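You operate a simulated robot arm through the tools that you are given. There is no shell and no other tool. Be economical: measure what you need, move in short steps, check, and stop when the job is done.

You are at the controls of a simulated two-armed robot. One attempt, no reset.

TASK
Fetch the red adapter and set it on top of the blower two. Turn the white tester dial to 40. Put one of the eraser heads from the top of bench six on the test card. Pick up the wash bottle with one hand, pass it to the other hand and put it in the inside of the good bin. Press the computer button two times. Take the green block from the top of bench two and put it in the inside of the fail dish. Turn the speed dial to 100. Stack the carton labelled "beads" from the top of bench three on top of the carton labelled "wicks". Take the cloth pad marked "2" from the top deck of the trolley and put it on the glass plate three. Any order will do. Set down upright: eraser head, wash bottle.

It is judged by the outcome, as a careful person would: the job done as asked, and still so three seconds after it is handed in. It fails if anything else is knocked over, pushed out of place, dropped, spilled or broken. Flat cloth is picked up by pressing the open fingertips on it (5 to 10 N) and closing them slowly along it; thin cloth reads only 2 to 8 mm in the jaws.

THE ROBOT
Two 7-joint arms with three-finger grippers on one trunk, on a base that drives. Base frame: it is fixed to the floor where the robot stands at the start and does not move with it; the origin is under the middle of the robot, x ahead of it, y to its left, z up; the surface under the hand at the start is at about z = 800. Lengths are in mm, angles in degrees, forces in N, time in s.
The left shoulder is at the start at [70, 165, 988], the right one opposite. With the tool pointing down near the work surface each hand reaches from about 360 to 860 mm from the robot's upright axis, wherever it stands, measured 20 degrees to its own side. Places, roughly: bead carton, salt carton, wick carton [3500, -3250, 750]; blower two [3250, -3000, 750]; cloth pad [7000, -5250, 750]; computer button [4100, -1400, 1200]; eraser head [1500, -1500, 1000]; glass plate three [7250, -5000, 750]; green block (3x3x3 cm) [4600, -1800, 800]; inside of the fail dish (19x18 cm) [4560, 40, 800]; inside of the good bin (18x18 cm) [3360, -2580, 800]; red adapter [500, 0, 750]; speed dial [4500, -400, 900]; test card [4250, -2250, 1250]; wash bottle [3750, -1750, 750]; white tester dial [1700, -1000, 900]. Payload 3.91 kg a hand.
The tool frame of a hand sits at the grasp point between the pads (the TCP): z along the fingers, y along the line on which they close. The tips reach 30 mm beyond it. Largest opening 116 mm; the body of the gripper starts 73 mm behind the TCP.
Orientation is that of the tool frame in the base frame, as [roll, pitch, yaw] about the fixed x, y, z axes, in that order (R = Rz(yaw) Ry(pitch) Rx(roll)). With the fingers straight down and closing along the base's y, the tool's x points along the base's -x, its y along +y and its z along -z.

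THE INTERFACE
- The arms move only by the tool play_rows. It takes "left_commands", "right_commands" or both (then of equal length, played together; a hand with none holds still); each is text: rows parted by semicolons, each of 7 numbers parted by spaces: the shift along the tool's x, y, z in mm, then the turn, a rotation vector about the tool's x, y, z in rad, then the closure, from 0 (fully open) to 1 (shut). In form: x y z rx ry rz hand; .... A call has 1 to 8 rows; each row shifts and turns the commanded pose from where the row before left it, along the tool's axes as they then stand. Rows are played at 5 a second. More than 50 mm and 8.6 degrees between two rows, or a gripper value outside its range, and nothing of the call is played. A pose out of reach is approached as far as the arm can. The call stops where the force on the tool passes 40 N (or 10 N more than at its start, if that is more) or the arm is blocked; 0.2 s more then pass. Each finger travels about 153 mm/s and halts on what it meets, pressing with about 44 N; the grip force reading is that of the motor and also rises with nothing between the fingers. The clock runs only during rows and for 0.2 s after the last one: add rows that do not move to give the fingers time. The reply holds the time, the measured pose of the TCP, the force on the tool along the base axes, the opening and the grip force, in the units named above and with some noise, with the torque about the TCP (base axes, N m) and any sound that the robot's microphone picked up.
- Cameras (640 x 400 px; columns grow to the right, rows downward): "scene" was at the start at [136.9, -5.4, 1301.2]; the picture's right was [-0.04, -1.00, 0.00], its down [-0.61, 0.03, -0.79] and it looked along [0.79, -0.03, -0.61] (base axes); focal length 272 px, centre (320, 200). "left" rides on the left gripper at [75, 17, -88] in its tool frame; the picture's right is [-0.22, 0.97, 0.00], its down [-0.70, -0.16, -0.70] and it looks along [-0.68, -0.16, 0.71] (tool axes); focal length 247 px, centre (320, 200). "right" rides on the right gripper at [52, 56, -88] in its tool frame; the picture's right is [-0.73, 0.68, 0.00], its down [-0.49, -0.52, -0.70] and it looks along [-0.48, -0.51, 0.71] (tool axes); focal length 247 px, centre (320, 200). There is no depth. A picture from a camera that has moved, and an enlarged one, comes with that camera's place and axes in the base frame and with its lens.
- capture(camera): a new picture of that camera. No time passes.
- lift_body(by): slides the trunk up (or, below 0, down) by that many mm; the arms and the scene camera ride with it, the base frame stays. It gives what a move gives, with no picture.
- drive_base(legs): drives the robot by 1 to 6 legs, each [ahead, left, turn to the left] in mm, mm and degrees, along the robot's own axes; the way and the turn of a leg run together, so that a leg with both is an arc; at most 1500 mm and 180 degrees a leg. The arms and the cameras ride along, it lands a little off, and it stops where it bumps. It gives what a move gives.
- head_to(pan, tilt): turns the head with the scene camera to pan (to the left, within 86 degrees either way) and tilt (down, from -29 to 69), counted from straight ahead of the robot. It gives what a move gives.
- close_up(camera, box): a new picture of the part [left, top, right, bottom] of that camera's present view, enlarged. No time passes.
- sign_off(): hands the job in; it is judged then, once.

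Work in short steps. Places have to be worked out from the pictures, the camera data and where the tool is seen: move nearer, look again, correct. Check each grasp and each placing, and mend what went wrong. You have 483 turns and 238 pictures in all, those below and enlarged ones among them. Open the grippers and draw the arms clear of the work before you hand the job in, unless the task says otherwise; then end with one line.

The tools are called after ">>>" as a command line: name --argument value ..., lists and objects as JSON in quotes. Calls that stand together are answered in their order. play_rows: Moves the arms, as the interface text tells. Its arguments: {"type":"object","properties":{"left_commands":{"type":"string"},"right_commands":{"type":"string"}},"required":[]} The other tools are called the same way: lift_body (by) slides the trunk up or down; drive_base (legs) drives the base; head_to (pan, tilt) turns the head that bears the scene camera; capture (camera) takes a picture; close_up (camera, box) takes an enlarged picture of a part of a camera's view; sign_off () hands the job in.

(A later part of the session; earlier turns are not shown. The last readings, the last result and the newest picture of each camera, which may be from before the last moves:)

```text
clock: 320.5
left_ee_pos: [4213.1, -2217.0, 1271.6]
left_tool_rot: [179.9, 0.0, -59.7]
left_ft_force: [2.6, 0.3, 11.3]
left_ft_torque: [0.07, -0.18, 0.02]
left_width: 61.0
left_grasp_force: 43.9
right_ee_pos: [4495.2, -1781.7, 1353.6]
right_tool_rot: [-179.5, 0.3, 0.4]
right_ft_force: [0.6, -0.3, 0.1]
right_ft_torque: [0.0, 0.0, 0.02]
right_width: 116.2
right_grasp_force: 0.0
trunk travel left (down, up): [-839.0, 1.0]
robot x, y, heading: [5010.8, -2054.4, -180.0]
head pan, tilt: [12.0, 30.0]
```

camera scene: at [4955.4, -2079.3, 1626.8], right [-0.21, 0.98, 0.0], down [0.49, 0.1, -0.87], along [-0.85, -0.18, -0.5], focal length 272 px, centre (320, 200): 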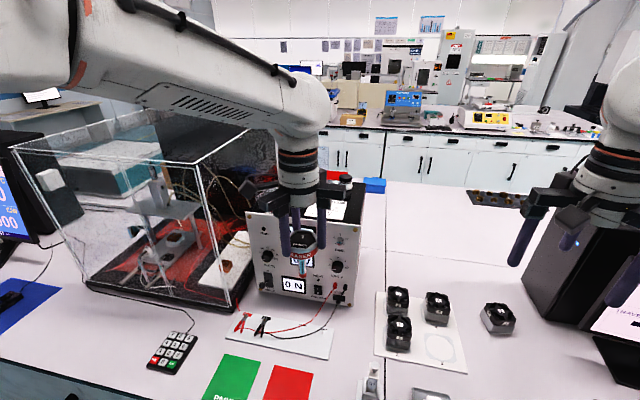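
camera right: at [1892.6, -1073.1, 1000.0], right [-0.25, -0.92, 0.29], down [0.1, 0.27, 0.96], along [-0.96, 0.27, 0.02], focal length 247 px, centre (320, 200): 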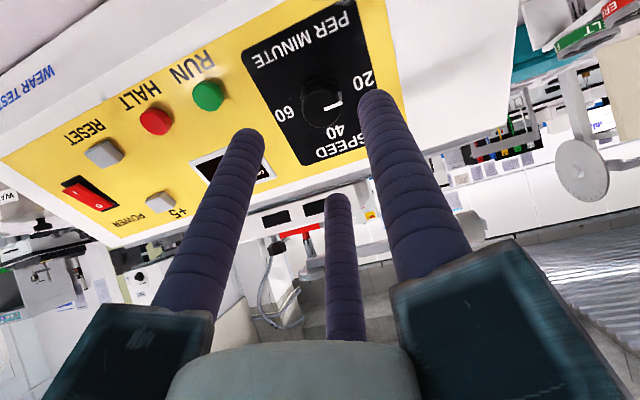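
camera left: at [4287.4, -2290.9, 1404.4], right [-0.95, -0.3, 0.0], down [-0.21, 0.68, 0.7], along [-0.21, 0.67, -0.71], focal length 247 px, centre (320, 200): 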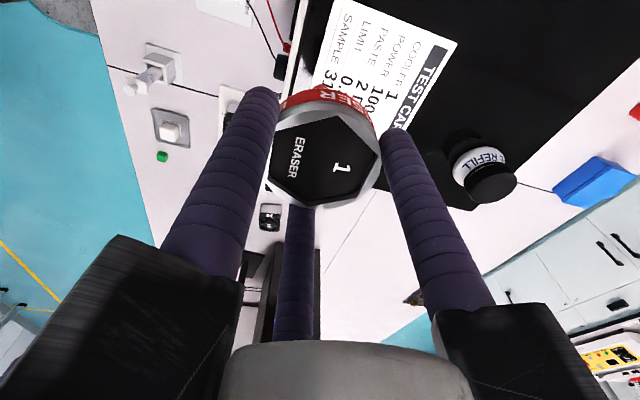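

>>> play_rows --left_commands "0 0 -0.9 0 0 0 0.6; 0 0 0 0 0 0 0.6; 0 0 0 0 0 0 0.6"

>>> close_up --camera "scene" --box '[270, 180, 370, 260]'

```text
clock: 321.3
left_ee_pos: [4210.8, -2217.7, 1272.0]
left_tool_rot: [179.9, 0.1, -59.7]
left_ft_force: [0.6, 0.4, 6.1]
left_ft_torque: [0.04, -0.04, 0.0]
left_width: 61.0
left_grasp_force: 44.0
right_ee_pos: [4495.1, -1781.4, 1353.4]
right_tool_rot: [-179.5, 0.2, 0.4]
right_ft_force: [0.1, -0.5, -0.1]
right_ft_torque: [0.03, -0.02, 0.02]
right_width: 116.0
right_grasp_force: 0.0
trunk travel left (down, up): [-839.0, 1.0]
robot x, y, heading: [5010.5, -2062.3, -180.0]
head pan, tilt: [12.0, 30.0]
```

```text
5.00 times, centred on (320, 220) of scene
camera zoom: at [4874.8, -2079.1, 1626.9], right [-0.21, 0.98, 0.0], down [0.49, 0.1, -0.87], along [-0.85, -0.18, -0.5], focal length 1362 px, centre (320, 100)
```

zoom: 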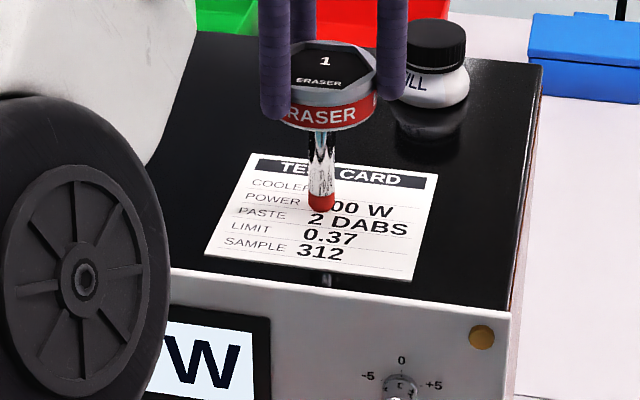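

Centered on the card, residual 6 N. Release gradually.

>>> play_rows --left_commands "0 0 0 0 0 0 0.5; 0 0 0 0 0 0 0.47; 0 0 0 0 0 0 0.455; 0 0 0 0 0 0 0.44; 0 0 0 0 0 0 0.42; 0 0 0 0 0 0 0.38; 0 0 0 0 0 0 0.3; 0 0 0 0 0 0 0.2"

>>> close_up --camera "scene" --box '[270, 180, 370, 260]'

```text
clock: 323.1
left_ee_pos: [4209.9, -2218.2, 1270.9]
left_tool_rot: [180.0, 0.0, -59.6]
left_ft_force: [-0.2, 0.5, 0.1]
left_ft_torque: [0.0, 0.02, 0.01]
left_width: 92.9
left_grasp_force: 0.1
right_ee_pos: [4495.0, -1781.3, 1352.0]
right_tool_rot: [-179.6, 0.2, 0.4]
right_ft_force: [0.1, -0.9, 0.2]
right_ft_torque: [0.02, -0.04, 0.0]
right_width: 115.8
right_grasp_force: 0.1
trunk travel left (down, up): [-839.0, 1.0]
robot x, y, heading: [5016.0, -2057.8, -179.8]
head pan, tilt: [12.0, 30.0]
```

```text
5.00 times, centred on (320, 220) of scene
camera zoom: at [4873.6, -2079.3, 1626.8], right [-0.21, 0.98, 0.0], down [0.49, 0.1, -0.87], along [-0.85, -0.18, -0.5], focal length 1362 px, centre (320, 100)
```

zoom: 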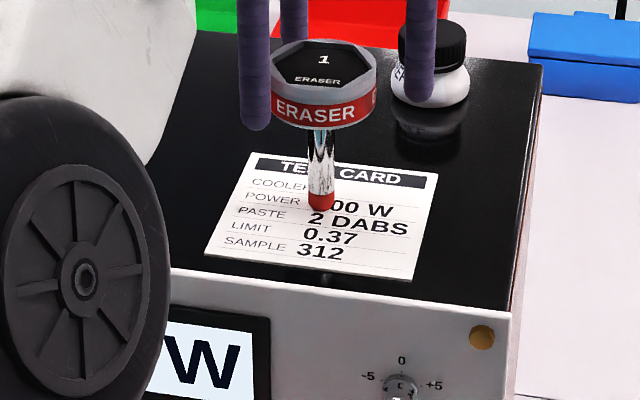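

The eraser stands free. Open fully, then rise in small steps (reach is marginal here).

>>> play_rows --left_commands "0 0 0 0 0 0 0; 0 0 -5 0 0 0 0; 0 0 -5 0 0 0 0; 0 0 -5 0 0 0 0; 0 0 -5 0 0 0 0"

>>> close_up --camera "scene" --box '[250, 150, 390, 260]'

```text
clock: 324.3
left_ee_pos: [4214.8, -2222.8, 1289.5]
left_tool_rot: [179.9, 0.1, -59.8]
left_ft_force: [0.3, -0.3, 0.7]
left_ft_torque: [-0.01, 0.02, 0.01]
left_width: 115.9
left_grasp_force: 0.1
left hand out of reach, approached as far as the arm can: row 3
right_ee_pos: [4494.6, -1780.7, 1352.2]
right_tool_rot: [-179.6, 0.2, 0.5]
right_ft_force: [-0.6, -0.8, -0.9]
right_ft_torque: [-0.01, 0.01, -0.02]
right_width: 115.9
right_grasp_force: 0.0
trunk travel left (down, up): [-839.0, 1.0]
robot x, y, heading: [5009.4, -2058.7, -179.9]
head pan, tilt: [12.0, 30.0]
```

```text
3.64 times, centred on (320, 205) of scene
camera zoom: at [4874.2, -2079.5, 1626.8], right [-0.21, 0.98, 0.0], down [0.49, 0.1, -0.87], along [-0.85, -0.18, -0.5], focal length 990 px, centre (320, 182)
```

zoom: 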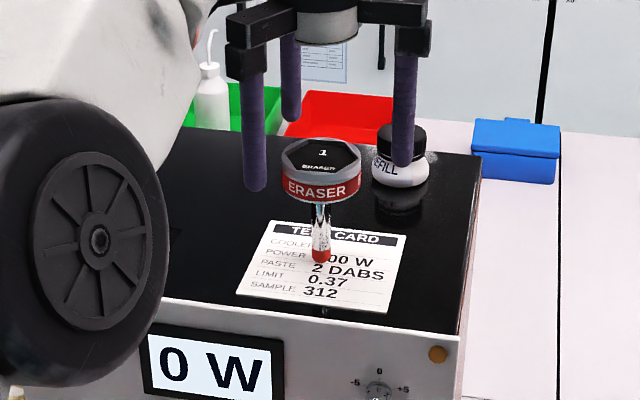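

Tips are just at the disc's top level. Continue up with a slight retreat toward the robot.

>>> play_rows --left_commands "0 0 -6 0 0 0 0; 2.5 -4.3 -8 0 0 0 0; 5 -8.7 -10 0 0 0 0; 10 -17 -15 0 0 0 0; 15 -26 -15 0 0 0 0; 20 -34 0 0 0 0 0; 20 -34 0 0 0 0 0; 20 -34 0 0 0 0 0"

>>> close_up --camera "scene" --box '[250, 150, 390, 260]'

```text
clock: 326.1
left_ee_pos: [4255.7, -2211.0, 1389.4]
left_tool_rot: [179.9, 0.0, -59.7]
left_ft_force: [0.3, -0.8, 1.2]
left_ft_torque: [-0.03, -0.02, 0.01]
left_width: 115.8
left_grasp_force: 0.1
left hand out of reach, approached as far as the arm can: row 1, 3, 4, 5, 6, 7, 8
right_ee_pos: [4493.9, -1782.6, 1352.9]
right_tool_rot: [-179.6, 0.2, 0.4]
right_ft_force: [1.0, -0.2, 0.1]
right_ft_torque: [0.0, -0.01, -0.01]
right_width: 116.2
right_grasp_force: 0.1
trunk travel left (down, up): [-839.0, 1.0]
robot x, y, heading: [5012.6, -2058.1, -180.0]
head pan, tilt: [12.0, 30.0]
```

```text
3.64 times, centred on (320, 205) of scene
camera zoom: at [4874.6, -2079.0, 1626.9], right [-0.21, 0.98, 0.0], down [0.49, 0.1, -0.87], along [-0.85, -0.18, -0.5], focal length 990 px, centre (320, 182)
```

zoom: 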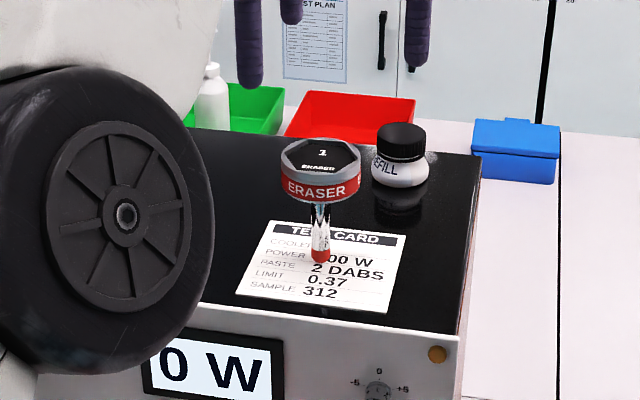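

Eraser stands upright on the test card. Back off 200, then lower the trunk for the green block (~[4598, −1769]).

>>> drive_base --legs '[[-200, 0, 0]]'

>>> play_rows --left_commands "20 -34 0 0 0 0 0; 20 -34 0 0 0 0 0; 20 -34 0 0 0 0 0; 20 -34 0 0 0 0 0; 20 -34 0 0 0 0 0"

>>> lift_body --by -270

>>> head_to --pan -20 --tilt 40

>>> capture --camera "scene"

```text
clock: 327.7
left_ee_pos: [4448.9, -2212.1, 1385.9]
left_tool_rot: [-179.8, 0.0, -59.7]
left_ft_force: [-0.3, -0.5, 0.3]
left_ft_torque: [0.03, -0.09, 0.0]
left_width: 115.7
left_grasp_force: 0.1
right_ee_pos: [4688.2, -1781.5, 1350.5]
right_tool_rot: [-179.7, 0.0, 0.5]
right_ft_force: [-0.6, -0.9, 0.3]
right_ft_torque: [-0.01, -0.03, 0.05]
right_width: 115.8
right_grasp_force: 0.0
trunk travel left (down, up): [-839.0, 1.0]
robot x, y, heading: [5212.5, -2054.2, -179.8]
head pan, tilt: [12.0, 30.0]
```

```text
clock: 328.9
left_ee_pos: [4474.6, -2199.0, 1431.1]
left_tool_rot: [-179.9, 0.1, -59.7]
left_ft_force: [-0.2, 0.0, 0.1]
left_ft_torque: [0.02, 0.0, -0.03]
left_width: 116.0
left_grasp_force: 0.0
left hand out of reach, approached as far as the arm can: row 1, 2, 3, 4, 5
right_ee_pos: [4691.7, -1781.9, 1351.2]
right_tool_rot: [-179.5, 0.1, 0.5]
right_ft_force: [-0.3, 0.3, 0.4]
right_ft_torque: [0.0, -0.01, 0.01]
right_width: 116.1
right_grasp_force: 0.1
trunk travel left (down, up): [-839.0, 1.0]
robot x, y, heading: [5210.0, -2058.5, -179.3]
head pan, tilt: [12.0, 30.0]
```

```text
clock: 331.6
left_ee_pos: [4475.9, -2198.9, 1162.0]
left_tool_rot: [-179.9, 0.0, -59.7]
left_ft_force: [-0.2, -0.2, -0.9]
left_ft_torque: [0.0, -0.03, 0.05]
left_width: 116.0
left_grasp_force: 0.1
right_ee_pos: [4692.5, -1781.5, 1081.3]
right_tool_rot: [-179.6, 0.2, 0.5]
right_ft_force: [-0.7, -0.6, 0.7]
right_ft_torque: [0.02, 0.0, 0.01]
right_width: 116.0
right_grasp_force: 0.2
trunk travel left (down, up): [-569.0, 271.0]
robot x, y, heading: [5213.3, -2058.8, -179.7]
head pan, tilt: [12.0, 30.0]
```

```text
clock: 332.6
left_ee_pos: [4475.4, -2198.7, 1162.2]
left_tool_rot: [-179.9, 0.0, -59.7]
left_ft_force: [0.4, -0.7, -0.4]
left_ft_torque: [-0.03, 0.03, 0.0]
left_width: 116.0
left_grasp_force: 0.1
right_ee_pos: [4691.7, -1781.6, 1081.4]
right_tool_rot: [-179.6, 0.2, 0.5]
right_ft_force: [0.3, -0.1, 0.2]
right_ft_torque: [-0.02, -0.02, 0.02]
right_width: 116.1
right_grasp_force: 0.0
trunk travel left (down, up): [-569.0, 271.0]
robot x, y, heading: [5209.3, -2059.6, -179.8]
head pan, tilt: [-20.0, 40.0]
```

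```text
91 pictures are left
camera scene: at [5080.3, -2031.2, 1341.5], right [0.34, 0.94, 0.0], down [0.6, -0.22, -0.77], along [-0.72, 0.26, -0.64], focal length 272 px, centre (320, 200)
```

scene: 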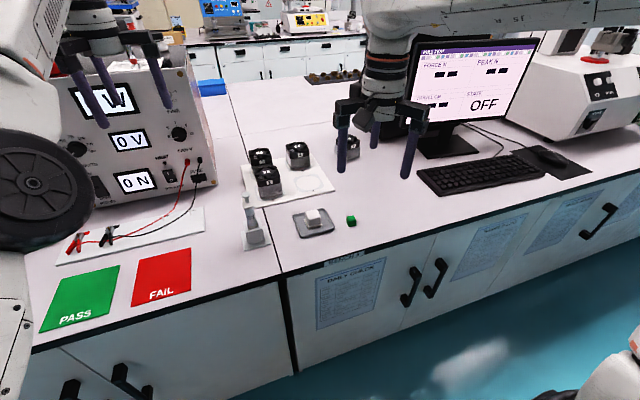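

Green block ≈[4599, −1767]. Move the right hand above it, lower the left hand a bit and retract it.

>>> play_rows --left_commands "0 0 25 0 0 0 0; 0 0 25 0 0 0 0; 10 -17 25 0 0 0 0; 20 -34 10 0 0 0 0; 20 -34 0 0 0 0 0; 20 -34 0 0 0 0 0" --right_commands "-18.6 -4.6 35 0 0 0 0.45; -18.6 -4.6 35 0 0 0 0.45; -18.6 -4.6 35 0 0 0 0.45; -18.6 -4.6 35 0 0 0 0.45; -18.6 -4.6 20 0 0 0 0.45; 0 0 0 0 0 0 0.45"

>>> capture --camera "right"

```text
clock: 334.0
left_ee_pos: [4466.2, -2178.8, 1133.9]
left_tool_rot: [-179.9, -0.1, -59.5]
left_ft_force: [0.1, 0.1, 0.6]
left_ft_torque: [0.01, 0.04, 0.03]
left_width: 116.0
left_grasp_force: 0.1
left hand out of reach, approached as far as the arm can: row 1, 2, 3, 4, 5, 6
right_ee_pos: [4598.3, -1757.1, 923.2]
right_tool_rot: [-179.7, 0.2, 0.5]
right_ft_force: [0.5, -0.5, 0.0]
right_ft_torque: [-0.01, 0.06, -0.01]
right_width: 64.0
right_grasp_force: 0.1
trunk travel left (down, up): [-569.0, 271.0]
robot x, y, heading: [5212.4, -2054.9, -179.8]
head pan, tilt: [-20.0, 40.0]
```

```text
90 pictures are left
camera right: at [4650.6, -1813.9, 1009.5], right [-0.73, -0.69, 0.0], down [-0.49, 0.51, 0.71], along [-0.48, 0.51, -0.71], focal length 247 px, centre (320, 200)
```

right: 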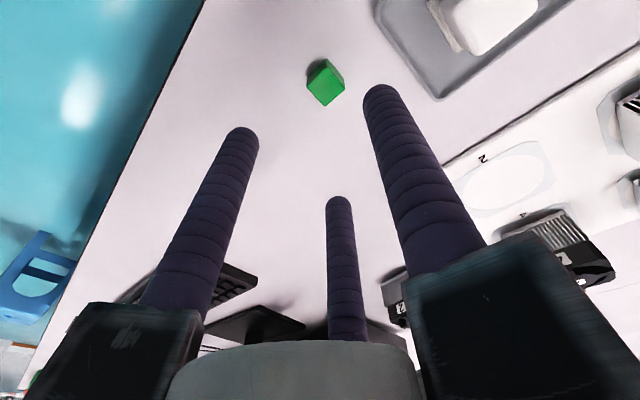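

Block ≈[4602, −1769], aligned with the axes. Adjust and descend to TCP z≈838.

>>> play_rows --right_commands "3 4 20 0 0 0 0.45; 0 0 30 0 0 0 0.45; 0 0 25 0 0 0 0.45; 0 0 9 0 0 0 0.45; 0 0 0 0 0 0 0.45"

>>> capture --camera "right"

```text
clock: 335.2
left_ee_pos: [4463.4, -2178.7, 1132.2]
left_tool_rot: [-179.9, -0.1, -59.7]
left_ft_force: [-0.3, 0.3, -0.2]
left_ft_torque: [0.02, -0.03, 0.03]
left_width: 115.9
left_grasp_force: 0.1
right_ee_pos: [4600.9, -1762.5, 837.4]
right_tool_rot: [-179.7, 0.2, 0.6]
right_ft_force: [0.3, 0.7, -1.0]
right_ft_torque: [-0.03, -0.01, 0.01]
right_width: 64.1
right_grasp_force: 0.1
trunk travel left (down, up): [-569.0, 271.0]
robot x, y, heading: [5209.0, -2053.8, -180.1]
head pan, tilt: [-20.0, 40.0]
```

```text
89 pictures are left
camera right: at [4652.7, -1818.7, 924.3], right [-0.73, -0.69, 0.0], down [-0.49, 0.51, 0.7], along [-0.48, 0.51, -0.71], focal length 247 px, centre (320, 200)
```

right: 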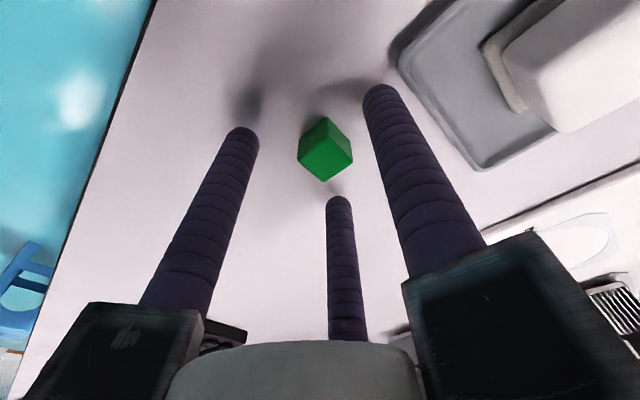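

Block is between the fingers. Close.

>>> play_rows --right_commands "0 0 0 0 0 0 0.5; 0 0 0 0 0 0 0.56; 0 0 0 0 0 0 0.62; 0 0 0 0 0 0 0.68; 0 0 0 0 0 0 0.75; 0 0 0 0 0 0 0.8; 0 0 0 0 0 0 0.8"

>>> capture --camera "right"

```text
clock: 336.8
left_ee_pos: [4464.6, -2179.5, 1134.0]
left_tool_rot: [-179.9, 0.0, -59.7]
left_ft_force: [-0.6, 0.3, 0.2]
left_ft_torque: [0.02, 0.04, 0.0]
left_width: 116.1
left_grasp_force: 0.0
right_ee_pos: [4600.3, -1761.7, 839.3]
right_tool_rot: [-179.5, 0.3, 0.6]
right_ft_force: [0.0, 0.8, 0.8]
right_ft_torque: [0.05, -0.03, 0.01]
right_width: 25.1
right_grasp_force: 14.2
trunk travel left (down, up): [-569.0, 271.0]
robot x, y, heading: [5211.4, -2056.0, -180.0]
head pan, tilt: [-20.0, 40.0]
```

```text
88 pictures are left
camera right: at [4652.8, -1818.7, 924.6], right [-0.73, -0.69, 0.0], down [-0.49, 0.51, 0.71], along [-0.48, 0.51, -0.71], focal length 247 px, centre (320, 200)
```

right: 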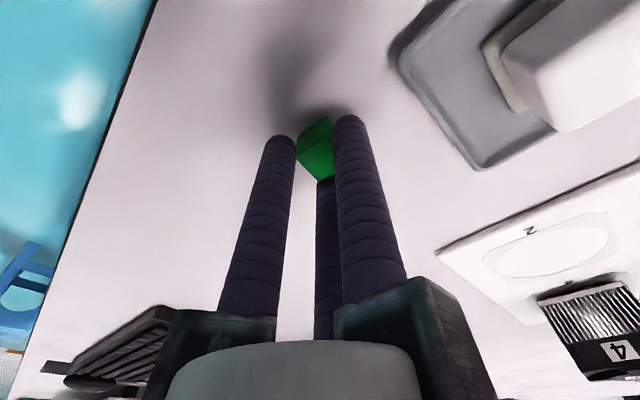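

Something is gripped (25 mm). Close firmer and lift a little to check.

>>> play_rows --right_commands "0 0 0 0 0 0 0.9; 0 0 0 0 0 0 0.9; 0 0 -15 0 0 0 0.9; 0 0 -30 0 0 0 0.9; 0 0 -35 0 0 0 0.9; 0 0 0 0 0 0 0.9"

>>> capture --camera "right"

```text
clock: 338.2
left_ee_pos: [4464.6, -2178.5, 1131.6]
left_tool_rot: [-179.7, 0.0, -59.6]
left_ft_force: [-0.7, -0.2, -0.3]
left_ft_torque: [-0.03, -0.01, 0.01]
left_width: 115.7
left_grasp_force: 0.1
right_ee_pos: [4599.8, -1762.5, 918.4]
right_tool_rot: [-179.6, 0.0, 0.6]
right_ft_force: [-0.4, -0.6, -0.3]
right_ft_torque: [0.01, -0.02, -0.01]
right_width: 22.6
right_grasp_force: 43.9
trunk travel left (down, up): [-569.0, 271.0]
robot x, y, heading: [5208.3, -2061.3, -179.8]
head pan, tilt: [-20.0, 40.0]
```

```text
87 pictures are left
camera right: at [4653.0, -1819.3, 1004.6], right [-0.73, -0.69, 0.0], down [-0.49, 0.51, 0.7], along [-0.48, 0.51, -0.71], focal length 247 px, centre (320, 200)
```

right: 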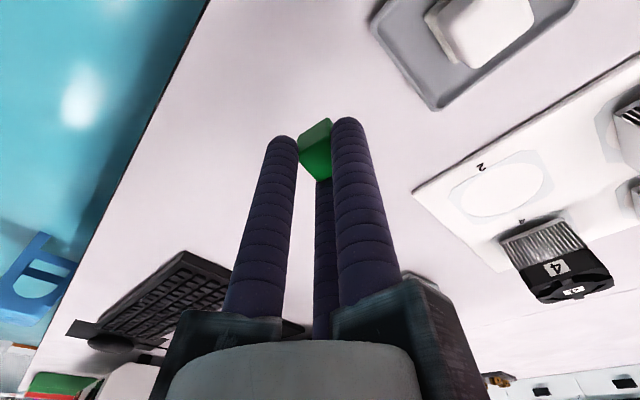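

Block held. Raise it, bring left hand back to neutral yaw, then strafe right ~650 to look at the computer.

>>> play_rows --left_commands "0 0 0 0 0 -0.14 0; 0 0 0 0 0 -0.14 0; 0 0 0 0 0 -0.14 0; 0 0 0 0 0 -0.14 0; 0 0 0 0 0 -0.14 0; 0 0 0 0 0 -0.14 0; 0 0 0 0 0 -0.14 0; 0 0 0 0 0 -0.07 0" --right_commands "0 0 -45 0 0 0 0.92; 0 0 -45 0 0 0 0.92; 0 0 -45 0 0 0 0.92; 0 0 -45 0 0 0 0.92; 20 0 0 0 0 0 0.92; 20 0 0 0 0 0 0.92; 0 0 0 0 0 0 0.92; 0 0 0 0 0 0 0.92"

>>> play_rows --left_commands "30 0 0 0 0 0 0; 40 0 0 0 0 0 0; 40 0 0 0 0 0 0; 40 0 0 0 0 0 0; 40 0 0 0 0 0 0"

>>> drive_base --legs '[[0, -660, 0]]'

>>> head_to --pan 0 --tilt 20

>>> capture --camera "scene"

```text
clock: 340.0
left_ee_pos: [4464.7, -2178.7, 1132.7]
left_tool_rot: [-180.0, -0.1, 0.7]
left_ft_force: [0.5, 0.2, -0.4]
left_ft_torque: [-0.01, 0.01, 0.0]
left_width: 115.7
left_grasp_force: 0.1
right_ee_pos: [4642.3, -1763.3, 1098.8]
right_tool_rot: [-179.6, 0.2, 0.5]
right_ft_force: [-0.6, 0.5, -0.2]
right_ft_torque: [0.05, 0.06, 0.01]
right_width: 22.4
right_grasp_force: 44.0
trunk travel left (down, up): [-569.0, 271.0]
robot x, y, heading: [5213.4, -2058.5, -179.7]
head pan, tilt: [-20.0, 40.0]
```

```text
clock: 341.2
left_ee_pos: [4488.1, -2150.1, 1169.6]
left_tool_rot: [-179.9, 0.0, 0.5]
left_ft_force: [-0.7, 0.7, 0.0]
left_ft_torque: [0.02, 0.01, 0.0]
left_width: 116.2
left_grasp_force: 0.0
left hand out of reach, approached as far as the arm can: row 1, 2, 3, 4, 5
right_ee_pos: [4642.5, -1762.8, 1099.6]
right_tool_rot: [-179.6, 0.2, 0.5]
right_ft_force: [0.2, 0.1, -0.5]
right_ft_torque: [-0.04, 0.0, 0.0]
right_width: 22.6
right_grasp_force: 43.8
trunk travel left (down, up): [-569.0, 271.0]
robot x, y, heading: [5209.6, -2059.4, -179.9]
head pan, tilt: [-20.0, 40.0]
```

```text
clock: 344.9
left_ee_pos: [4483.6, -1494.2, 1168.8]
left_tool_rot: [-179.9, -0.1, 0.7]
left_ft_force: [0.0, -0.3, 0.0]
left_ft_torque: [-0.02, 0.0, -0.02]
left_width: 116.0
left_grasp_force: 0.1
right_ee_pos: [4638.4, -1108.7, 1098.9]
right_tool_rot: [-179.6, 0.3, 0.8]
right_ft_force: [-0.9, -0.3, -0.7]
right_ft_torque: [-0.02, 0.0, -0.02]
right_width: 22.2
right_grasp_force: 43.8
trunk travel left (down, up): [-569.0, 271.0]
robot x, y, heading: [5208.0, -1401.7, -179.8]
head pan, tilt: [-20.0, 40.0]
```

```text
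clock: 345.7
left_ee_pos: [4484.5, -1495.7, 1169.1]
left_tool_rot: [180.0, 0.0, 0.7]
left_ft_force: [-0.1, 0.0, -0.2]
left_ft_torque: [0.0, 0.03, 0.01]
left_width: 116.3
left_grasp_force: 0.1
right_ee_pos: [4637.8, -1108.4, 1097.5]
right_tool_rot: [-179.6, 0.1, 0.7]
right_ft_force: [0.5, 0.0, -0.3]
right_ft_torque: [-0.03, 0.02, 0.03]
right_width: 22.0
right_grasp_force: 44.4
trunk travel left (down, up): [-569.0, 271.0]
robot x, y, heading: [5207.9, -1402.1, -179.6]
head pan, tilt: [0.0, 20.0]
```

```text
86 pictures are left
camera scene: at [5064.2, -1403.6, 1372.8], right [-0.01, 1.0, 0.0], down [0.34, 0.0, -0.94], along [-0.94, 0.0, -0.34], focal length 272 px, centre (320, 200)
```

scene: 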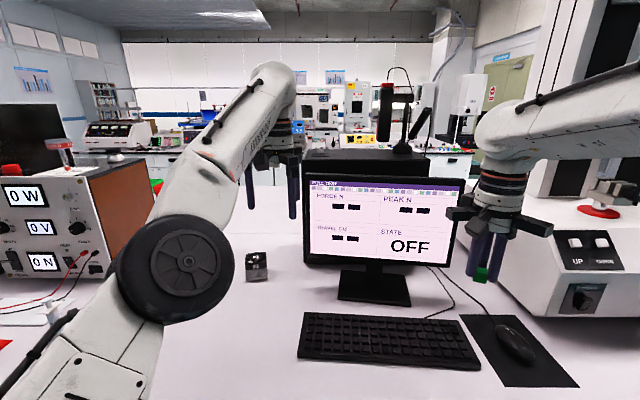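

Zoom in on the computer to find its button.

>>> close_up --camera "scene" --box '[290, 60, 500, 200]'

```text
2.86 times, centred on (395, 130) of scene
camera zoom: at [5064.2, -1403.6, 1372.8], right [-0.01, 1.0, 0.0], down [0.34, 0.0, -0.94], along [-0.94, 0.0, -0.34], focal length 778 px, centre (106, 400)
```

zoom: 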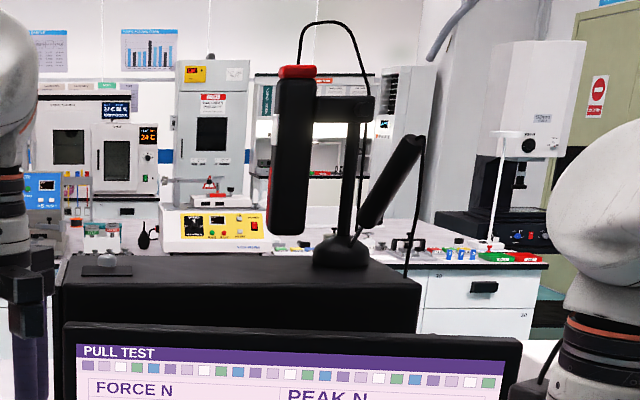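

The computer button is the small grey dome on top of the black PC. It needs a free, well-configured hand, so first I deliver the green block. Back off 350 and strafe right to the fail dish region.

>>> drive_base --legs '[[-350, 0, 0], [0, -1200, 0]]'

>>> head_to --pan 0 --tilt 22

>>> capture --camera "scene"

```text
clock: 353.7
left_ee_pos: [4822.7, -293.1, 1168.3]
left_tool_rot: [-180.0, 0.0, 1.1]
left_ft_force: [0.1, -0.4, 0.2]
left_ft_torque: [0.01, -0.02, -0.02]
left_width: 116.0
left_grasp_force: 0.0
right_ee_pos: [4975.0, 94.5, 1098.3]
right_tool_rot: [-179.5, 0.2, 1.1]
right_ft_force: [-0.1, -0.8, 0.1]
right_ft_torque: [-0.01, -0.01, -0.06]
right_width: 22.1
right_grasp_force: 44.0
trunk travel left (down, up): [-569.0, 271.0]
robot x, y, heading: [5546.8, -196.4, -179.3]
head pan, tilt: [0.0, 20.0]
```

```text
clock: 354.3
left_ee_pos: [4822.7, -294.2, 1168.4]
left_tool_rot: [180.0, -0.1, 1.1]
left_ft_force: [-0.5, 0.3, -0.3]
left_ft_torque: [0.02, 0.02, 0.02]
left_width: 116.1
left_grasp_force: 0.1
right_ee_pos: [4972.6, 94.0, 1098.5]
right_tool_rot: [-179.6, 0.2, 1.1]
right_ft_force: [-0.3, 0.1, 0.7]
right_ft_torque: [0.0, -0.02, -0.01]
right_width: 22.0
right_grasp_force: 44.2
trunk travel left (down, up): [-569.0, 271.0]
robot x, y, heading: [5549.4, -194.6, -179.4]
head pan, tilt: [0.0, 22.0]
```

```text
84 pictures are left
camera scene: at [5402.6, -198.4, 1369.6], right [-0.01, 1.0, 0.0], down [0.37, 0.0, -0.93], along [-0.93, -0.01, -0.37], focal length 272 px, centre (320, 200)
```

scene: 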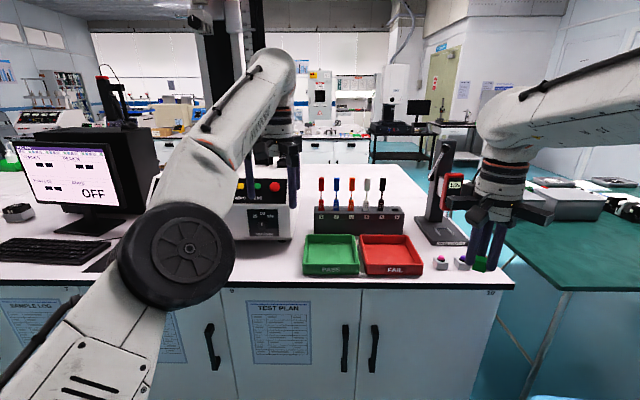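

Dish FAIL is near [4545, 48]. The left arm is in an awkward configuration; I try moving the left hand outward/down to free it before going closer.

>>> play_rows --left_commands "0 30 30 0 0 0 0; 0 30 30 0 0 0 0; 0 30 30 0 0 0 0"

```text
clock: 355.1
left_ee_pos: [4778.5, -379.1, 1099.2]
left_tool_rot: [180.0, -0.4, 1.2]
left_ft_force: [0.7, 0.0, 0.0]
left_ft_torque: [0.03, -0.04, -0.01]
left_width: 116.4
left_grasp_force: 0.0
left hand out of reach, approached as far as the arm can: row 1, 2, 3
right_ee_pos: [4973.0, 92.6, 1099.3]
right_tool_rot: [-179.5, 0.1, 1.1]
right_ft_force: [-0.3, -0.5, -0.6]
right_ft_torque: [0.02, 0.0, 0.01]
right_width: 22.1
right_grasp_force: 43.8
trunk travel left (down, up): [-569.0, 271.0]
robot x, y, heading: [5542.9, -195.0, -179.3]
head pan, tilt: [0.0, 22.0]
```

>>> play_rows --left_commands "0 40 0 0 0 0 0; 0 40 0 0 0 0 0; 0 40 0 0 0 0 0; 0 0 40 0 0 0 0; 0 0 40 0 0 0 0"

>>> capture --camera "scene"

```text
clock: 356.3
left_ee_pos: [4753.0, -500.7, 1027.3]
left_tool_rot: [-179.9, -0.2, 1.1]
left_ft_force: [-0.4, -0.3, -0.1]
left_ft_torque: [0.03, -0.02, 0.01]
left_width: 116.2
left_grasp_force: 0.0
left hand out of reach, approached as far as the arm can: row 1, 4, 5
right_ee_pos: [4973.4, 93.3, 1097.5]
right_tool_rot: [-179.5, 0.1, 1.1]
right_ft_force: [-0.5, -0.3, -0.7]
right_ft_torque: [0.02, -0.03, -0.01]
right_width: 22.1
right_grasp_force: 44.8
trunk travel left (down, up): [-569.0, 271.0]
robot x, y, heading: [5548.0, -194.5, -179.5]
head pan, tilt: [0.0, 22.0]
```

```text
83 pictures are left
camera scene: at [5401.7, -199.3, 1369.5], right [-0.01, 1.0, 0.0], down [0.38, 0.01, -0.93], along [-0.93, -0.01, -0.38], focal length 272 px, centre (320, 200)
```

scene: 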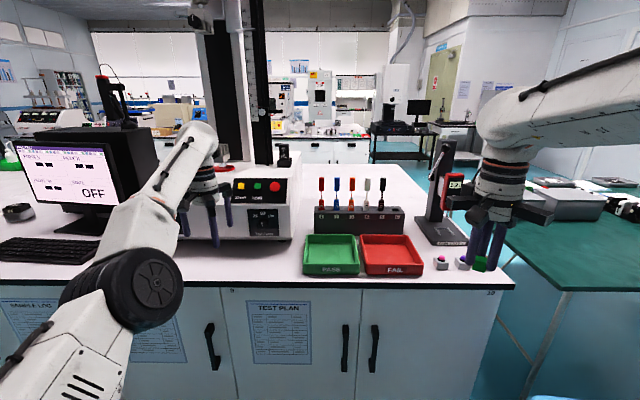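

Now the left arm is stretched sideways; try retracting it from here.

>>> play_rows --left_commands "30 0 -20 0 0 0 0; 40 0 0 0 0 0 0; 40 0 0 0 0 0 0; 40 0 0 0 0 0 0"

```text
clock: 357.3
left_ee_pos: [4775.4, -507.2, 1085.1]
left_tool_rot: [179.9, 0.0, 1.0]
left_ft_force: [0.2, 0.4, -0.5]
left_ft_torque: [-0.03, 0.04, 0.02]
left_width: 116.1
left_grasp_force: 0.1
left hand out of reach, approached as far as the arm can: row 1, 2, 3, 4
right_ee_pos: [4975.5, 94.3, 1099.6]
right_tool_rot: [-179.6, 0.2, 1.2]
right_ft_force: [1.1, 0.6, -0.6]
right_ft_torque: [0.01, 0.02, 0.01]
right_width: 21.9
right_grasp_force: 43.4
trunk travel left (down, up): [-569.0, 271.0]
robot x, y, heading: [5547.3, -201.7, -179.3]
head pan, tilt: [0.0, 22.0]
```

The arm seems stuck at the straight-elbow singularity. I try tilting the tool forward to make the elbow bend.

>>> play_rows --left_commands "0 0 0 0 -0.14 0 0; 0 0 0 0 -0.14 0 0; 0 0 0 0 -0.14 0 0; 0 0 0 0 -0.14 0 0; 0 0 0 0 -0.14 0 0; 0 0 0 0 -0.14 0 0"

```text
clock: 358.7
left_ee_pos: [4648.7, -521.5, 1137.7]
left_tool_rot: [180.0, 35.5, 1.0]
left_ft_force: [0.1, -0.3, 0.6]
left_ft_torque: [0.02, -0.04, 0.02]
left_width: 115.9
left_grasp_force: 0.0
left hand out of reach, approached as far as the arm can: row 1, 2, 3, 4, 5, 6
right_ee_pos: [4973.8, 92.7, 1098.4]
right_tool_rot: [-179.7, 0.1, 1.1]
right_ft_force: [0.6, 0.4, -0.7]
right_ft_torque: [-0.01, -0.04, -0.03]
right_width: 22.0
right_grasp_force: 44.4
trunk travel left (down, up): [-569.0, 271.0]
robot x, y, heading: [5548.6, -194.1, -179.3]
head pan, tilt: [0.0, 22.0]
```

Try pushing outward to full extension and then back, with the tool turned back down.

>>> play_rows --left_commands "0 0 0 0 0.14 0 0; 0 0 0 0 0.14 0 0; 0 0 0 0 0.14 0 0; 0 0 0 0 0.14 0 0; -45 10 0 0 0 0 0; -45 10 0 0 0 0 0; 45 0 15 0 0 0 0; 45 0 15 0 0 0 0"

```text
clock: 360.5
left_ee_pos: [4764.4, -553.0, 1087.2]
left_tool_rot: [-179.9, 3.4, 1.1]
left_ft_force: [-0.8, 0.1, 0.4]
left_ft_torque: [-0.04, 0.0, 0.04]
left_width: 116.0
left_grasp_force: 0.1
left hand out of reach, approached as far as the arm can: row 1, 2, 3, 4, 5, 6, 7, 8
right_ee_pos: [4973.2, 94.4, 1099.1]
right_tool_rot: [-179.6, 0.2, 1.2]
right_ft_force: [0.2, 0.8, 0.2]
right_ft_torque: [-0.01, -0.01, 0.06]
right_width: 22.2
right_grasp_force: 43.7
trunk travel left (down, up): [-569.0, 271.0]
robot x, y, heading: [5548.9, -193.5, -179.3]
head pan, tilt: [0.0, 22.0]
```

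I try swinging the left hand across toward the centre, which may force the elbow to bend.

>>> play_rows --left_commands "20 -45 0 0 0 0 0; 20 -45 0 0 0 0 0; 20 -45 0 0 0 0 0; 20 -45 0 0 0 0 0; 20 -45 0 0 0 0 0; 20 -45 0 0 0 0 0; 20 -45 0 0 0 0 0; 20 -45 0 0 0 0 0"

>>> capture --camera "scene"

```text
clock: 362.3
left_ee_pos: [4819.6, -182.4, 1120.5]
left_tool_rot: [179.8, 3.3, 1.1]
left_ft_force: [0.1, 0.9, 0.1]
left_ft_torque: [-0.05, 0.03, 0.0]
left_width: 116.0
left_grasp_force: 0.1
left hand out of reach, approached as far as the arm can: row 1, 2, 3, 4, 5, 6, 7, 8
right_ee_pos: [4974.6, 95.7, 1098.9]
right_tool_rot: [-179.8, 0.2, 1.1]
right_ft_force: [0.7, -0.2, 0.3]
right_ft_torque: [-0.02, 0.04, -0.01]
right_width: 21.9
right_grasp_force: 43.9
trunk travel left (down, up): [-569.0, 271.0]
robot x, y, heading: [5545.2, -194.7, -179.0]
head pan, tilt: [0.0, 22.0]
```

```text
82 pictures are left
camera scene: at [5403.3, -196.5, 1369.7], right [-0.01, 1.0, 0.0], down [0.37, 0.0, -0.93], along [-0.93, -0.01, -0.37], focal length 272 px, centre (320, 200)
```

scene: 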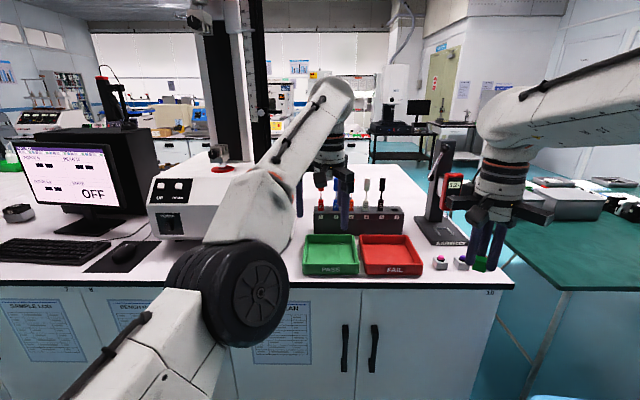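

The elbow is low and the wrist is folded to its limit. I tilt the left tool toward horizontal to relax the wrist, then retract.

>>> play_rows --left_commands "0 0 0 0 -0.14 0 0; 0 0 0 0 -0.14 0 0; 0 0 0 0 -0.14 0 0; 0 0 0 0 -0.14 0 0; 0 0 0 0 -0.14 0 0; 0 0 0 0 -0.14 0 0; 0 0 0 0 -0.14 0 0; 0 0 0 0 -0.14 0 0"

>>> play_rows --left_commands "0 10 -40 0 0 0 0; 0 10 -40 0 0 0 0; 0 10 -40 0 0 0 0; 0 10 -40 0 0 0 0"

```text
clock: 364.1
left_ee_pos: [4666.1, -125.1, 1190.2]
left_tool_rot: [-179.2, 54.1, 1.3]
left_ft_force: [-0.8, -2.2, 1.5]
left_ft_torque: [0.07, -0.14, -0.14]
left_width: 116.3
left_grasp_force: 0.1
left hand out of reach, approached as far as the arm can: row 1, 2, 3, 4, 5, 6, 7, 8
right_ee_pos: [4973.9, 95.4, 1098.7]
right_tool_rot: [-179.6, 0.1, 1.1]
right_ft_force: [-0.2, 0.1, 0.0]
right_ft_torque: [-0.01, 0.04, -0.01]
right_width: 22.0
right_grasp_force: 44.0
trunk travel left (down, up): [-569.0, 271.0]
robot x, y, heading: [5545.4, -197.2, -179.3]
head pan, tilt: [0.0, 22.0]
```

```text
clock: 365.3
left_ee_pos: [4727.0, -170.8, 1327.4]
left_tool_rot: [-176.9, 54.0, 5.3]
left_ft_force: [-0.7, 0.2, 0.2]
left_ft_torque: [0.0, -0.04, 0.03]
left_width: 115.9
left_grasp_force: 0.1
left hand out of reach, approached as far as the arm can: row 1, 2, 3, 4
right_ee_pos: [4974.4, 94.8, 1097.7]
right_tool_rot: [-179.6, 0.2, 1.2]
right_ft_force: [0.1, 0.2, -0.8]
right_ft_torque: [-0.05, -0.05, 0.01]
right_width: 22.3
right_grasp_force: 44.1
trunk travel left (down, up): [-569.0, 271.0]
robot x, y, heading: [5544.8, -193.0, -179.4]
head pan, tilt: [0.0, 22.0]
stopped in row 4 (left hand): the arm was blocked; the commanded pose is now the measured one
```

The arm is straight-locked. I back the base into open floor so I can exercise the left arm safely.

>>> drive_base --legs '[[-300, 0, 0]]'

>>> play_rows --left_commands "0 0 0 0 0.14 0 0; 0 0 0 0 0.14 0 0; 0 0 0 0 0.14 0 0; 0 0 0 0 0.14 0 0; 0 0 0 0 0.14 0 0; 0 0 0 0 0.14 0 0; 0 0 45 0 0.05 0 0; 0 0 45 0 0 0 0"

>>> play_rows --left_commands "0 0 45 0 0 0 0; 0 0 45 0 0 0 0; 0 0 45 0 0 0 0; 0 0 45 0 0 0 0; 0 0 45 0 0 0 0; 0 0 45 0 0 0 0; 0 0 45 0 0 0 0; 0 0 45 0 0 0 0"

```text
clock: 367.3
left_ee_pos: [5025.3, -166.3, 1329.7]
left_tool_rot: [-177.1, 54.1, 5.2]
left_ft_force: [0.2, -0.4, 0.0]
left_ft_torque: [-0.04, -0.03, -0.01]
left_width: 116.1
left_grasp_force: 0.1
right_ee_pos: [5270.6, 98.8, 1098.2]
right_tool_rot: [-179.6, 0.2, 1.0]
right_ft_force: [-1.0, 0.5, 0.0]
right_ft_torque: [-0.02, 0.01, -0.03]
right_width: 22.2
right_grasp_force: 43.6
trunk travel left (down, up): [-569.0, 271.0]
robot x, y, heading: [5840.3, -191.8, -179.4]
head pan, tilt: [0.0, 22.0]
```

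```text
clock: 369.1
left_ee_pos: [5100.4, -295.8, 1188.3]
left_tool_rot: [-178.2, 7.2, 2.9]
left_ft_force: [0.1, -0.9, -0.3]
left_ft_torque: [0.0, -0.04, 0.0]
left_width: 116.0
left_grasp_force: 0.0
left hand out of reach, approached as far as the arm can: row 1, 2, 3, 4, 5, 6, 7, 8
right_ee_pos: [5269.7, 97.0, 1098.5]
right_tool_rot: [-179.5, 0.1, 1.1]
right_ft_force: [-0.5, -1.3, -0.2]
right_ft_torque: [0.02, -0.03, -0.03]
right_width: 22.0
right_grasp_force: 43.8
trunk travel left (down, up): [-569.0, 271.0]
robot x, y, heading: [5843.4, -191.4, -179.2]
head pan, tilt: [0.0, 22.0]
```

```text
clock: 370.9
left_ee_pos: [5000.3, -273.6, 850.4]
left_tool_rot: [-178.1, 7.4, 2.9]
left_ft_force: [-0.2, -0.7, 0.6]
left_ft_torque: [0.03, -0.04, 0.04]
left_width: 116.0
left_grasp_force: 0.0
left hand out of reach, approached as far as the arm can: row 1, 2, 3, 4, 5, 6
right_ee_pos: [5270.3, 97.1, 1098.2]
right_tool_rot: [-179.6, 0.1, 0.9]
right_ft_force: [-0.3, 0.0, -0.4]
right_ft_torque: [0.0, 0.0, 0.03]
right_width: 21.9
right_grasp_force: 44.3
trunk travel left (down, up): [-569.0, 271.0]
robot x, y, heading: [5841.4, -194.0, -179.4]
head pan, tilt: [0.0, 22.0]
```

The last rows were reachable; try retracting from here.

>>> play_rows --left_commands "20 0 20 0 0 0 0; 30 0 10 0 0 0 0; 40 0 0 0 0 0 0; 40 0 0 0 0 0 0; 40 0 0 0 0 0 0; 40 0 0 0 0 0 0"

```text
clock: 372.3
left_ee_pos: [5010.2, -233.2, 804.4]
left_tool_rot: [-178.3, 7.1, 2.9]
left_ft_force: [-0.3, 0.5, -0.5]
left_ft_torque: [-0.02, 0.01, -0.03]
left_width: 115.8
left_grasp_force: 0.1
left hand out of reach, approached as far as the arm can: row 1, 2, 3, 4, 5, 6
right_ee_pos: [5271.1, 98.2, 1098.0]
right_tool_rot: [-179.5, 0.2, 1.0]
right_ft_force: [0.3, -1.5, 0.0]
right_ft_torque: [-0.03, 0.01, 0.05]
right_width: 22.2
right_grasp_force: 44.0
trunk travel left (down, up): [-569.0, 271.0]
robot x, y, heading: [5845.9, -193.5, -179.5]
head pan, tilt: [0.0, 22.0]
```

>>> play_rows --left_commands "0 0 -40 0 0 0 0; 0 0 -40 0 0 0 0; 0 40 0 0 0 0 0; 0 40 0 0 0 0 0; 0 40 0 0 0 0 0; 8 20 0 0 0 0 0; 8 20 0 0 0 0 0; 8 20 0 0 0 0 0"

```text
clock: 374.1
left_ee_pos: [4989.1, -407.6, 880.3]
left_tool_rot: [-178.2, 7.2, 3.0]
left_ft_force: [-0.2, 0.0, -0.4]
left_ft_torque: [-0.01, -0.04, -0.02]
left_width: 115.8
left_grasp_force: 0.2
left hand out of reach, approached as far as the arm can: row 1, 3, 4, 5, 6, 7, 8
right_ee_pos: [5271.1, 97.9, 1099.0]
right_tool_rot: [-179.4, 0.2, 1.1]
right_ft_force: [-0.4, -0.3, -0.8]
right_ft_torque: [0.02, 0.0, 0.0]
right_width: 22.1
right_grasp_force: 44.0
trunk travel left (down, up): [-569.0, 271.0]
robot x, y, heading: [5841.4, -189.1, -179.1]
head pan, tilt: [0.0, 22.0]
```

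The left arm stays locked straight; the right arm suffices for the rest. I swing the left arm out to the robot's left side, over the aisle.

>>> play_rows --left_commands "15 45 -10 0 0 0 0; 15 45 -10 0 0 0 0; 15 45 -10 0 0 0 0; 20 45 0 0 0 0 0; 20 45 0 0 0 0 0; 25 42 0 0 0 0 0; 30 38 0 0 0 0 0; 30 38 0 0 0 0 0"

>>> play_rows --left_commands "35 30 0 0 0 0 0; 35 30 0 0 0 0 0; 40 25 0 0 0 0 0; 40 25 0 0 0 0 0; 45 15 0 0 0 0 0; 45 10 0 0 0 0 0"

```text
clock: 375.9
left_ee_pos: [5071.9, -768.7, 887.7]
left_tool_rot: [-178.0, 7.2, 2.9]
left_ft_force: [0.3, -0.3, 0.9]
left_ft_torque: [0.01, -0.01, 0.01]
left_width: 116.1
left_grasp_force: 0.0
left hand out of reach, approached as far as the arm can: row 1, 2, 3, 4, 5, 6, 7, 8
right_ee_pos: [5272.1, 95.9, 1099.3]
right_tool_rot: [-179.5, 0.3, 1.0]
right_ft_force: [-0.7, -0.2, 0.9]
right_ft_torque: [0.02, -0.01, 0.01]
right_width: 22.2
right_grasp_force: 44.2
trunk travel left (down, up): [-569.0, 271.0]
robot x, y, heading: [5846.4, -193.3, -179.3]
head pan, tilt: [0.0, 22.0]
```

```text
clock: 377.3
left_ee_pos: [5215.8, -969.5, 864.9]
left_tool_rot: [-178.0, 7.3, 2.9]
left_ft_force: [-0.4, 0.7, 0.0]
left_ft_torque: [0.03, 0.0, -0.02]
left_width: 116.2
left_grasp_force: 0.1
left hand out of reach, approached as far as the arm can: row 1, 2, 3, 4, 5, 6
right_ee_pos: [5271.6, 96.9, 1100.1]
right_tool_rot: [-179.4, 0.2, 1.0]
right_ft_force: [0.1, 0.3, 0.2]
right_ft_torque: [0.04, -0.01, -0.03]
right_width: 21.9
right_grasp_force: 44.2
trunk travel left (down, up): [-569.0, 271.0]
robot x, y, heading: [5844.0, -189.5, -179.4]
head pan, tilt: [0.0, 22.0]
```

>>> play_rows --left_commands "42 22 0 0 0 0 0; 44 18 0 0 0 0 0; 46 12 0 0 0 0 0; 48 5 0 0 0 0 0; 48 0 0 0 0 0 0; 48 0 0 0 0 0 0; 48 -5 0 0 0 0 0; 46 -12 0 0 0 0 0"

>>> play_rows --left_commands "30 -35 0 0 0 0 0; 20 -40 0 0 0 0 0; 10 -45 0 0 0 0 0"

```text
clock: 379.1
left_ee_pos: [5500.9, -1146.1, 825.0]
left_tool_rot: [-178.0, 7.3, 2.9]
left_ft_force: [0.0, 0.7, 0.1]
left_ft_torque: [-0.01, -0.01, -0.03]
left_width: 116.1
left_grasp_force: 0.1
left hand out of reach, approached as far as the arm can: row 1, 2, 3, 4, 5, 6, 7, 8
right_ee_pos: [5272.1, 97.3, 1099.1]
right_tool_rot: [-179.5, 0.3, 1.0]
right_ft_force: [0.6, -0.5, 0.0]
right_ft_torque: [-0.01, 0.04, -0.03]
right_width: 22.3
right_grasp_force: 43.8
trunk travel left (down, up): [-569.0, 271.0]
robot x, y, heading: [5844.2, -192.5, -179.5]
head pan, tilt: [0.0, 22.0]
```

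```text
clock: 379.9
left_ee_pos: [5514.1, -1150.9, 823.0]
left_tool_rot: [-178.1, 7.3, 2.9]
left_ft_force: [0.0, -0.1, -0.3]
left_ft_torque: [0.0, -0.02, 0.0]
left_width: 116.2
left_grasp_force: 0.1
left hand out of reach, approached as far as the arm can: row 1, 2, 3
right_ee_pos: [5270.6, 98.5, 1098.2]
right_tool_rot: [-179.6, 0.2, 1.0]
right_ft_force: [0.4, 0.2, -0.1]
right_ft_torque: [0.04, 0.0, -0.02]
right_width: 22.1
right_grasp_force: 44.2
trunk travel left (down, up): [-569.0, 271.0]
robot x, y, heading: [5840.5, -192.3, -179.2]
head pan, tilt: [0.0, 22.0]
```

Swing it slightly further back, then approach the dish with the right hand.

>>> play_rows --left_commands "49 0 0 0 0 0 0; 49 0 0 0 0 0 0; 49 0 0 0 0 0 0; 49 0 0 0 0 0 0"

>>> drive_base --legs '[[690, 0, -0.8]]'

>>> head_to --pan -15 --tilt 38

>>> capture --camera "scene"

```text
clock: 380.9
left_ee_pos: [5702.7, -1187.2, 798.6]
left_tool_rot: [-178.1, 7.3, 3.0]
left_ft_force: [-0.1, -0.1, 0.0]
left_ft_torque: [-0.01, -0.02, -0.01]
left_width: 116.0
left_grasp_force: 0.1
left hand out of reach, approached as far as the arm can: row 1, 2, 3, 4
right_ee_pos: [5273.1, 98.8, 1100.5]
right_tool_rot: [-179.5, 0.3, 1.0]
right_ft_force: [0.1, 1.0, -0.4]
right_ft_torque: [-0.01, 0.04, -0.02]
right_width: 22.0
right_grasp_force: 44.1
trunk travel left (down, up): [-569.0, 271.0]
robot x, y, heading: [5843.7, -190.2, -179.2]
head pan, tilt: [0.0, 22.0]
```

```text
clock: 384.7
left_ee_pos: [5002.3, -1186.3, 798.6]
left_tool_rot: [-178.1, 7.4, 1.9]
left_ft_force: [0.3, -0.4, 0.6]
left_ft_torque: [0.0, -0.03, -0.02]
left_width: 116.1
left_grasp_force: 0.0
right_ee_pos: [4592.1, 106.1, 1098.1]
right_tool_rot: [-179.6, 0.2, 0.2]
right_ft_force: [0.5, 0.6, -0.5]
right_ft_torque: [-0.01, 0.0, 0.0]
right_width: 22.0
right_grasp_force: 44.2
trunk travel left (down, up): [-569.0, 271.0]
robot x, y, heading: [5159.3, -192.1, 179.9]
head pan, tilt: [0.0, 22.0]
```

```text
clock: 385.5
left_ee_pos: [5002.2, -1186.4, 797.5]
left_tool_rot: [-178.0, 7.3, 2.0]
left_ft_force: [0.8, 0.1, -0.3]
left_ft_torque: [-0.01, 0.01, -0.03]
left_width: 115.9
left_grasp_force: 0.0
right_ee_pos: [4594.0, 104.4, 1099.2]
right_tool_rot: [-179.6, 0.2, 0.0]
right_ft_force: [0.2, -0.1, 0.1]
right_ft_torque: [-0.01, 0.02, 0.0]
right_width: 22.2
right_grasp_force: 44.1
trunk travel left (down, up): [-569.0, 271.0]
robot x, y, heading: [5162.3, -193.0, 179.7]
head pan, tilt: [-15.0, 38.0]
```

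```text
81 pictures are left
camera scene: at [5026.0, -172.8, 1344.5], right [0.26, 0.96, 0.0], down [0.59, -0.16, -0.79], along [-0.76, 0.21, -0.62], focal length 272 px, centre (320, 200)
```

scene: 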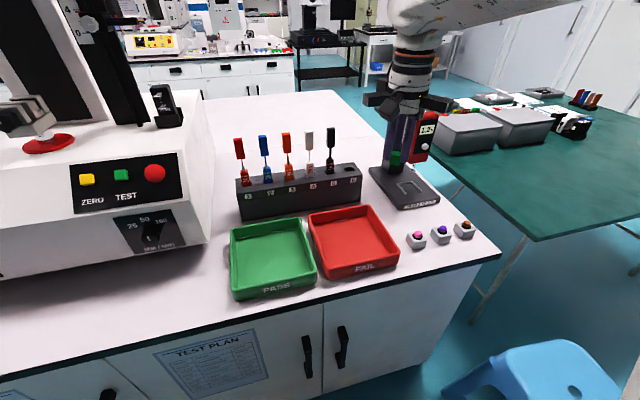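

Fail dish floor centre ≈[4556, 48]. Move over it and descend to z≈900.

>>> play_rows --right_commands "-19 28 0 0 0 0 0.92; -19 28 0 0 0 0 0.92; 0 0 45 0 0 0 0.92; 0 0 45 0 0 0 0.92; 0 0 45 0 0 0 0.92; 0 0 45 0 0 0 0.92; 0 0 20 0 0 0 0.92; 0 0 0 0 0 0 0.92"

>>> close_up --camera "scene" --box '[280, 140, 440, 290]'

```text
clock: 387.3
left_ee_pos: [5002.3, -1186.7, 797.8]
left_tool_rot: [-178.0, 7.3, 1.9]
left_ft_force: [0.3, -0.6, -0.4]
left_ft_torque: [0.0, 0.01, 0.01]
left_width: 115.9
left_grasp_force: 0.1
right_ee_pos: [4554.9, 50.8, 898.8]
right_tool_rot: [-179.6, 0.2, 0.2]
right_ft_force: [0.0, 0.7, 0.0]
right_ft_torque: [-0.05, 0.03, -0.02]
right_width: 21.8
right_grasp_force: 43.9
trunk travel left (down, up): [-569.0, 271.0]
robot x, y, heading: [5160.4, -196.0, 179.5]
head pan, tilt: [-15.0, 38.0]
```

```text
2.67 times, centred on (360, 215) of scene
camera zoom: at [5025.9, -172.7, 1344.4], right [0.26, 0.96, 0.0], down [0.59, -0.16, -0.79], along [-0.76, 0.21, -0.62], focal length 726 px, centre (213, 160)
```

zoom: 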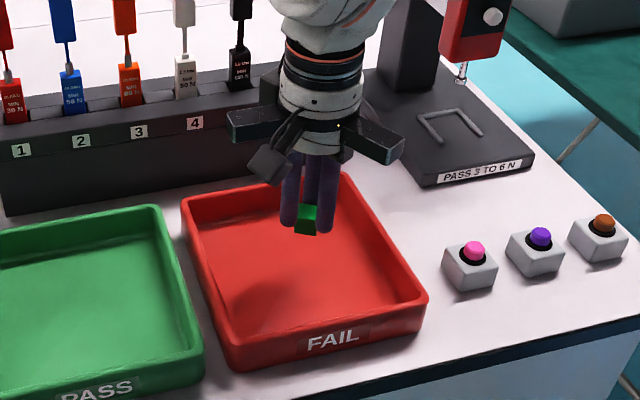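

Over the FAIL dish. Lower slowly to the floor.

>>> play_rows --right_commands "0 0 25 0 0 0 0.92; 0 0 15 0 0 0 0.92; 0 0 5 0 0 0 0.92; 0 0 4 0 0 0 0.92; 0 0 3 0 0 0 0.92; 0 0 3 0 0 0 0.92; 0 0 0 0 0 0 0.92"

```text
clock: 388.9
left_ee_pos: [5001.8, -1187.1, 798.6]
left_tool_rot: [-177.9, 7.4, 2.1]
left_ft_force: [-0.1, -0.3, 0.1]
left_ft_torque: [-0.05, 0.02, 0.01]
left_width: 116.1
left_grasp_force: 0.3
right_ee_pos: [4554.3, 51.0, 845.8]
right_tool_rot: [-179.5, 0.4, 0.1]
right_ft_force: [-1.5, 0.5, 16.8]
right_ft_torque: [-0.04, -0.01, 0.01]
right_width: 22.2
right_grasp_force: 43.7
trunk travel left (down, up): [-569.0, 271.0]
robot x, y, heading: [5163.9, -189.8, 179.8]
head pan, tilt: [-15.0, 38.0]
```

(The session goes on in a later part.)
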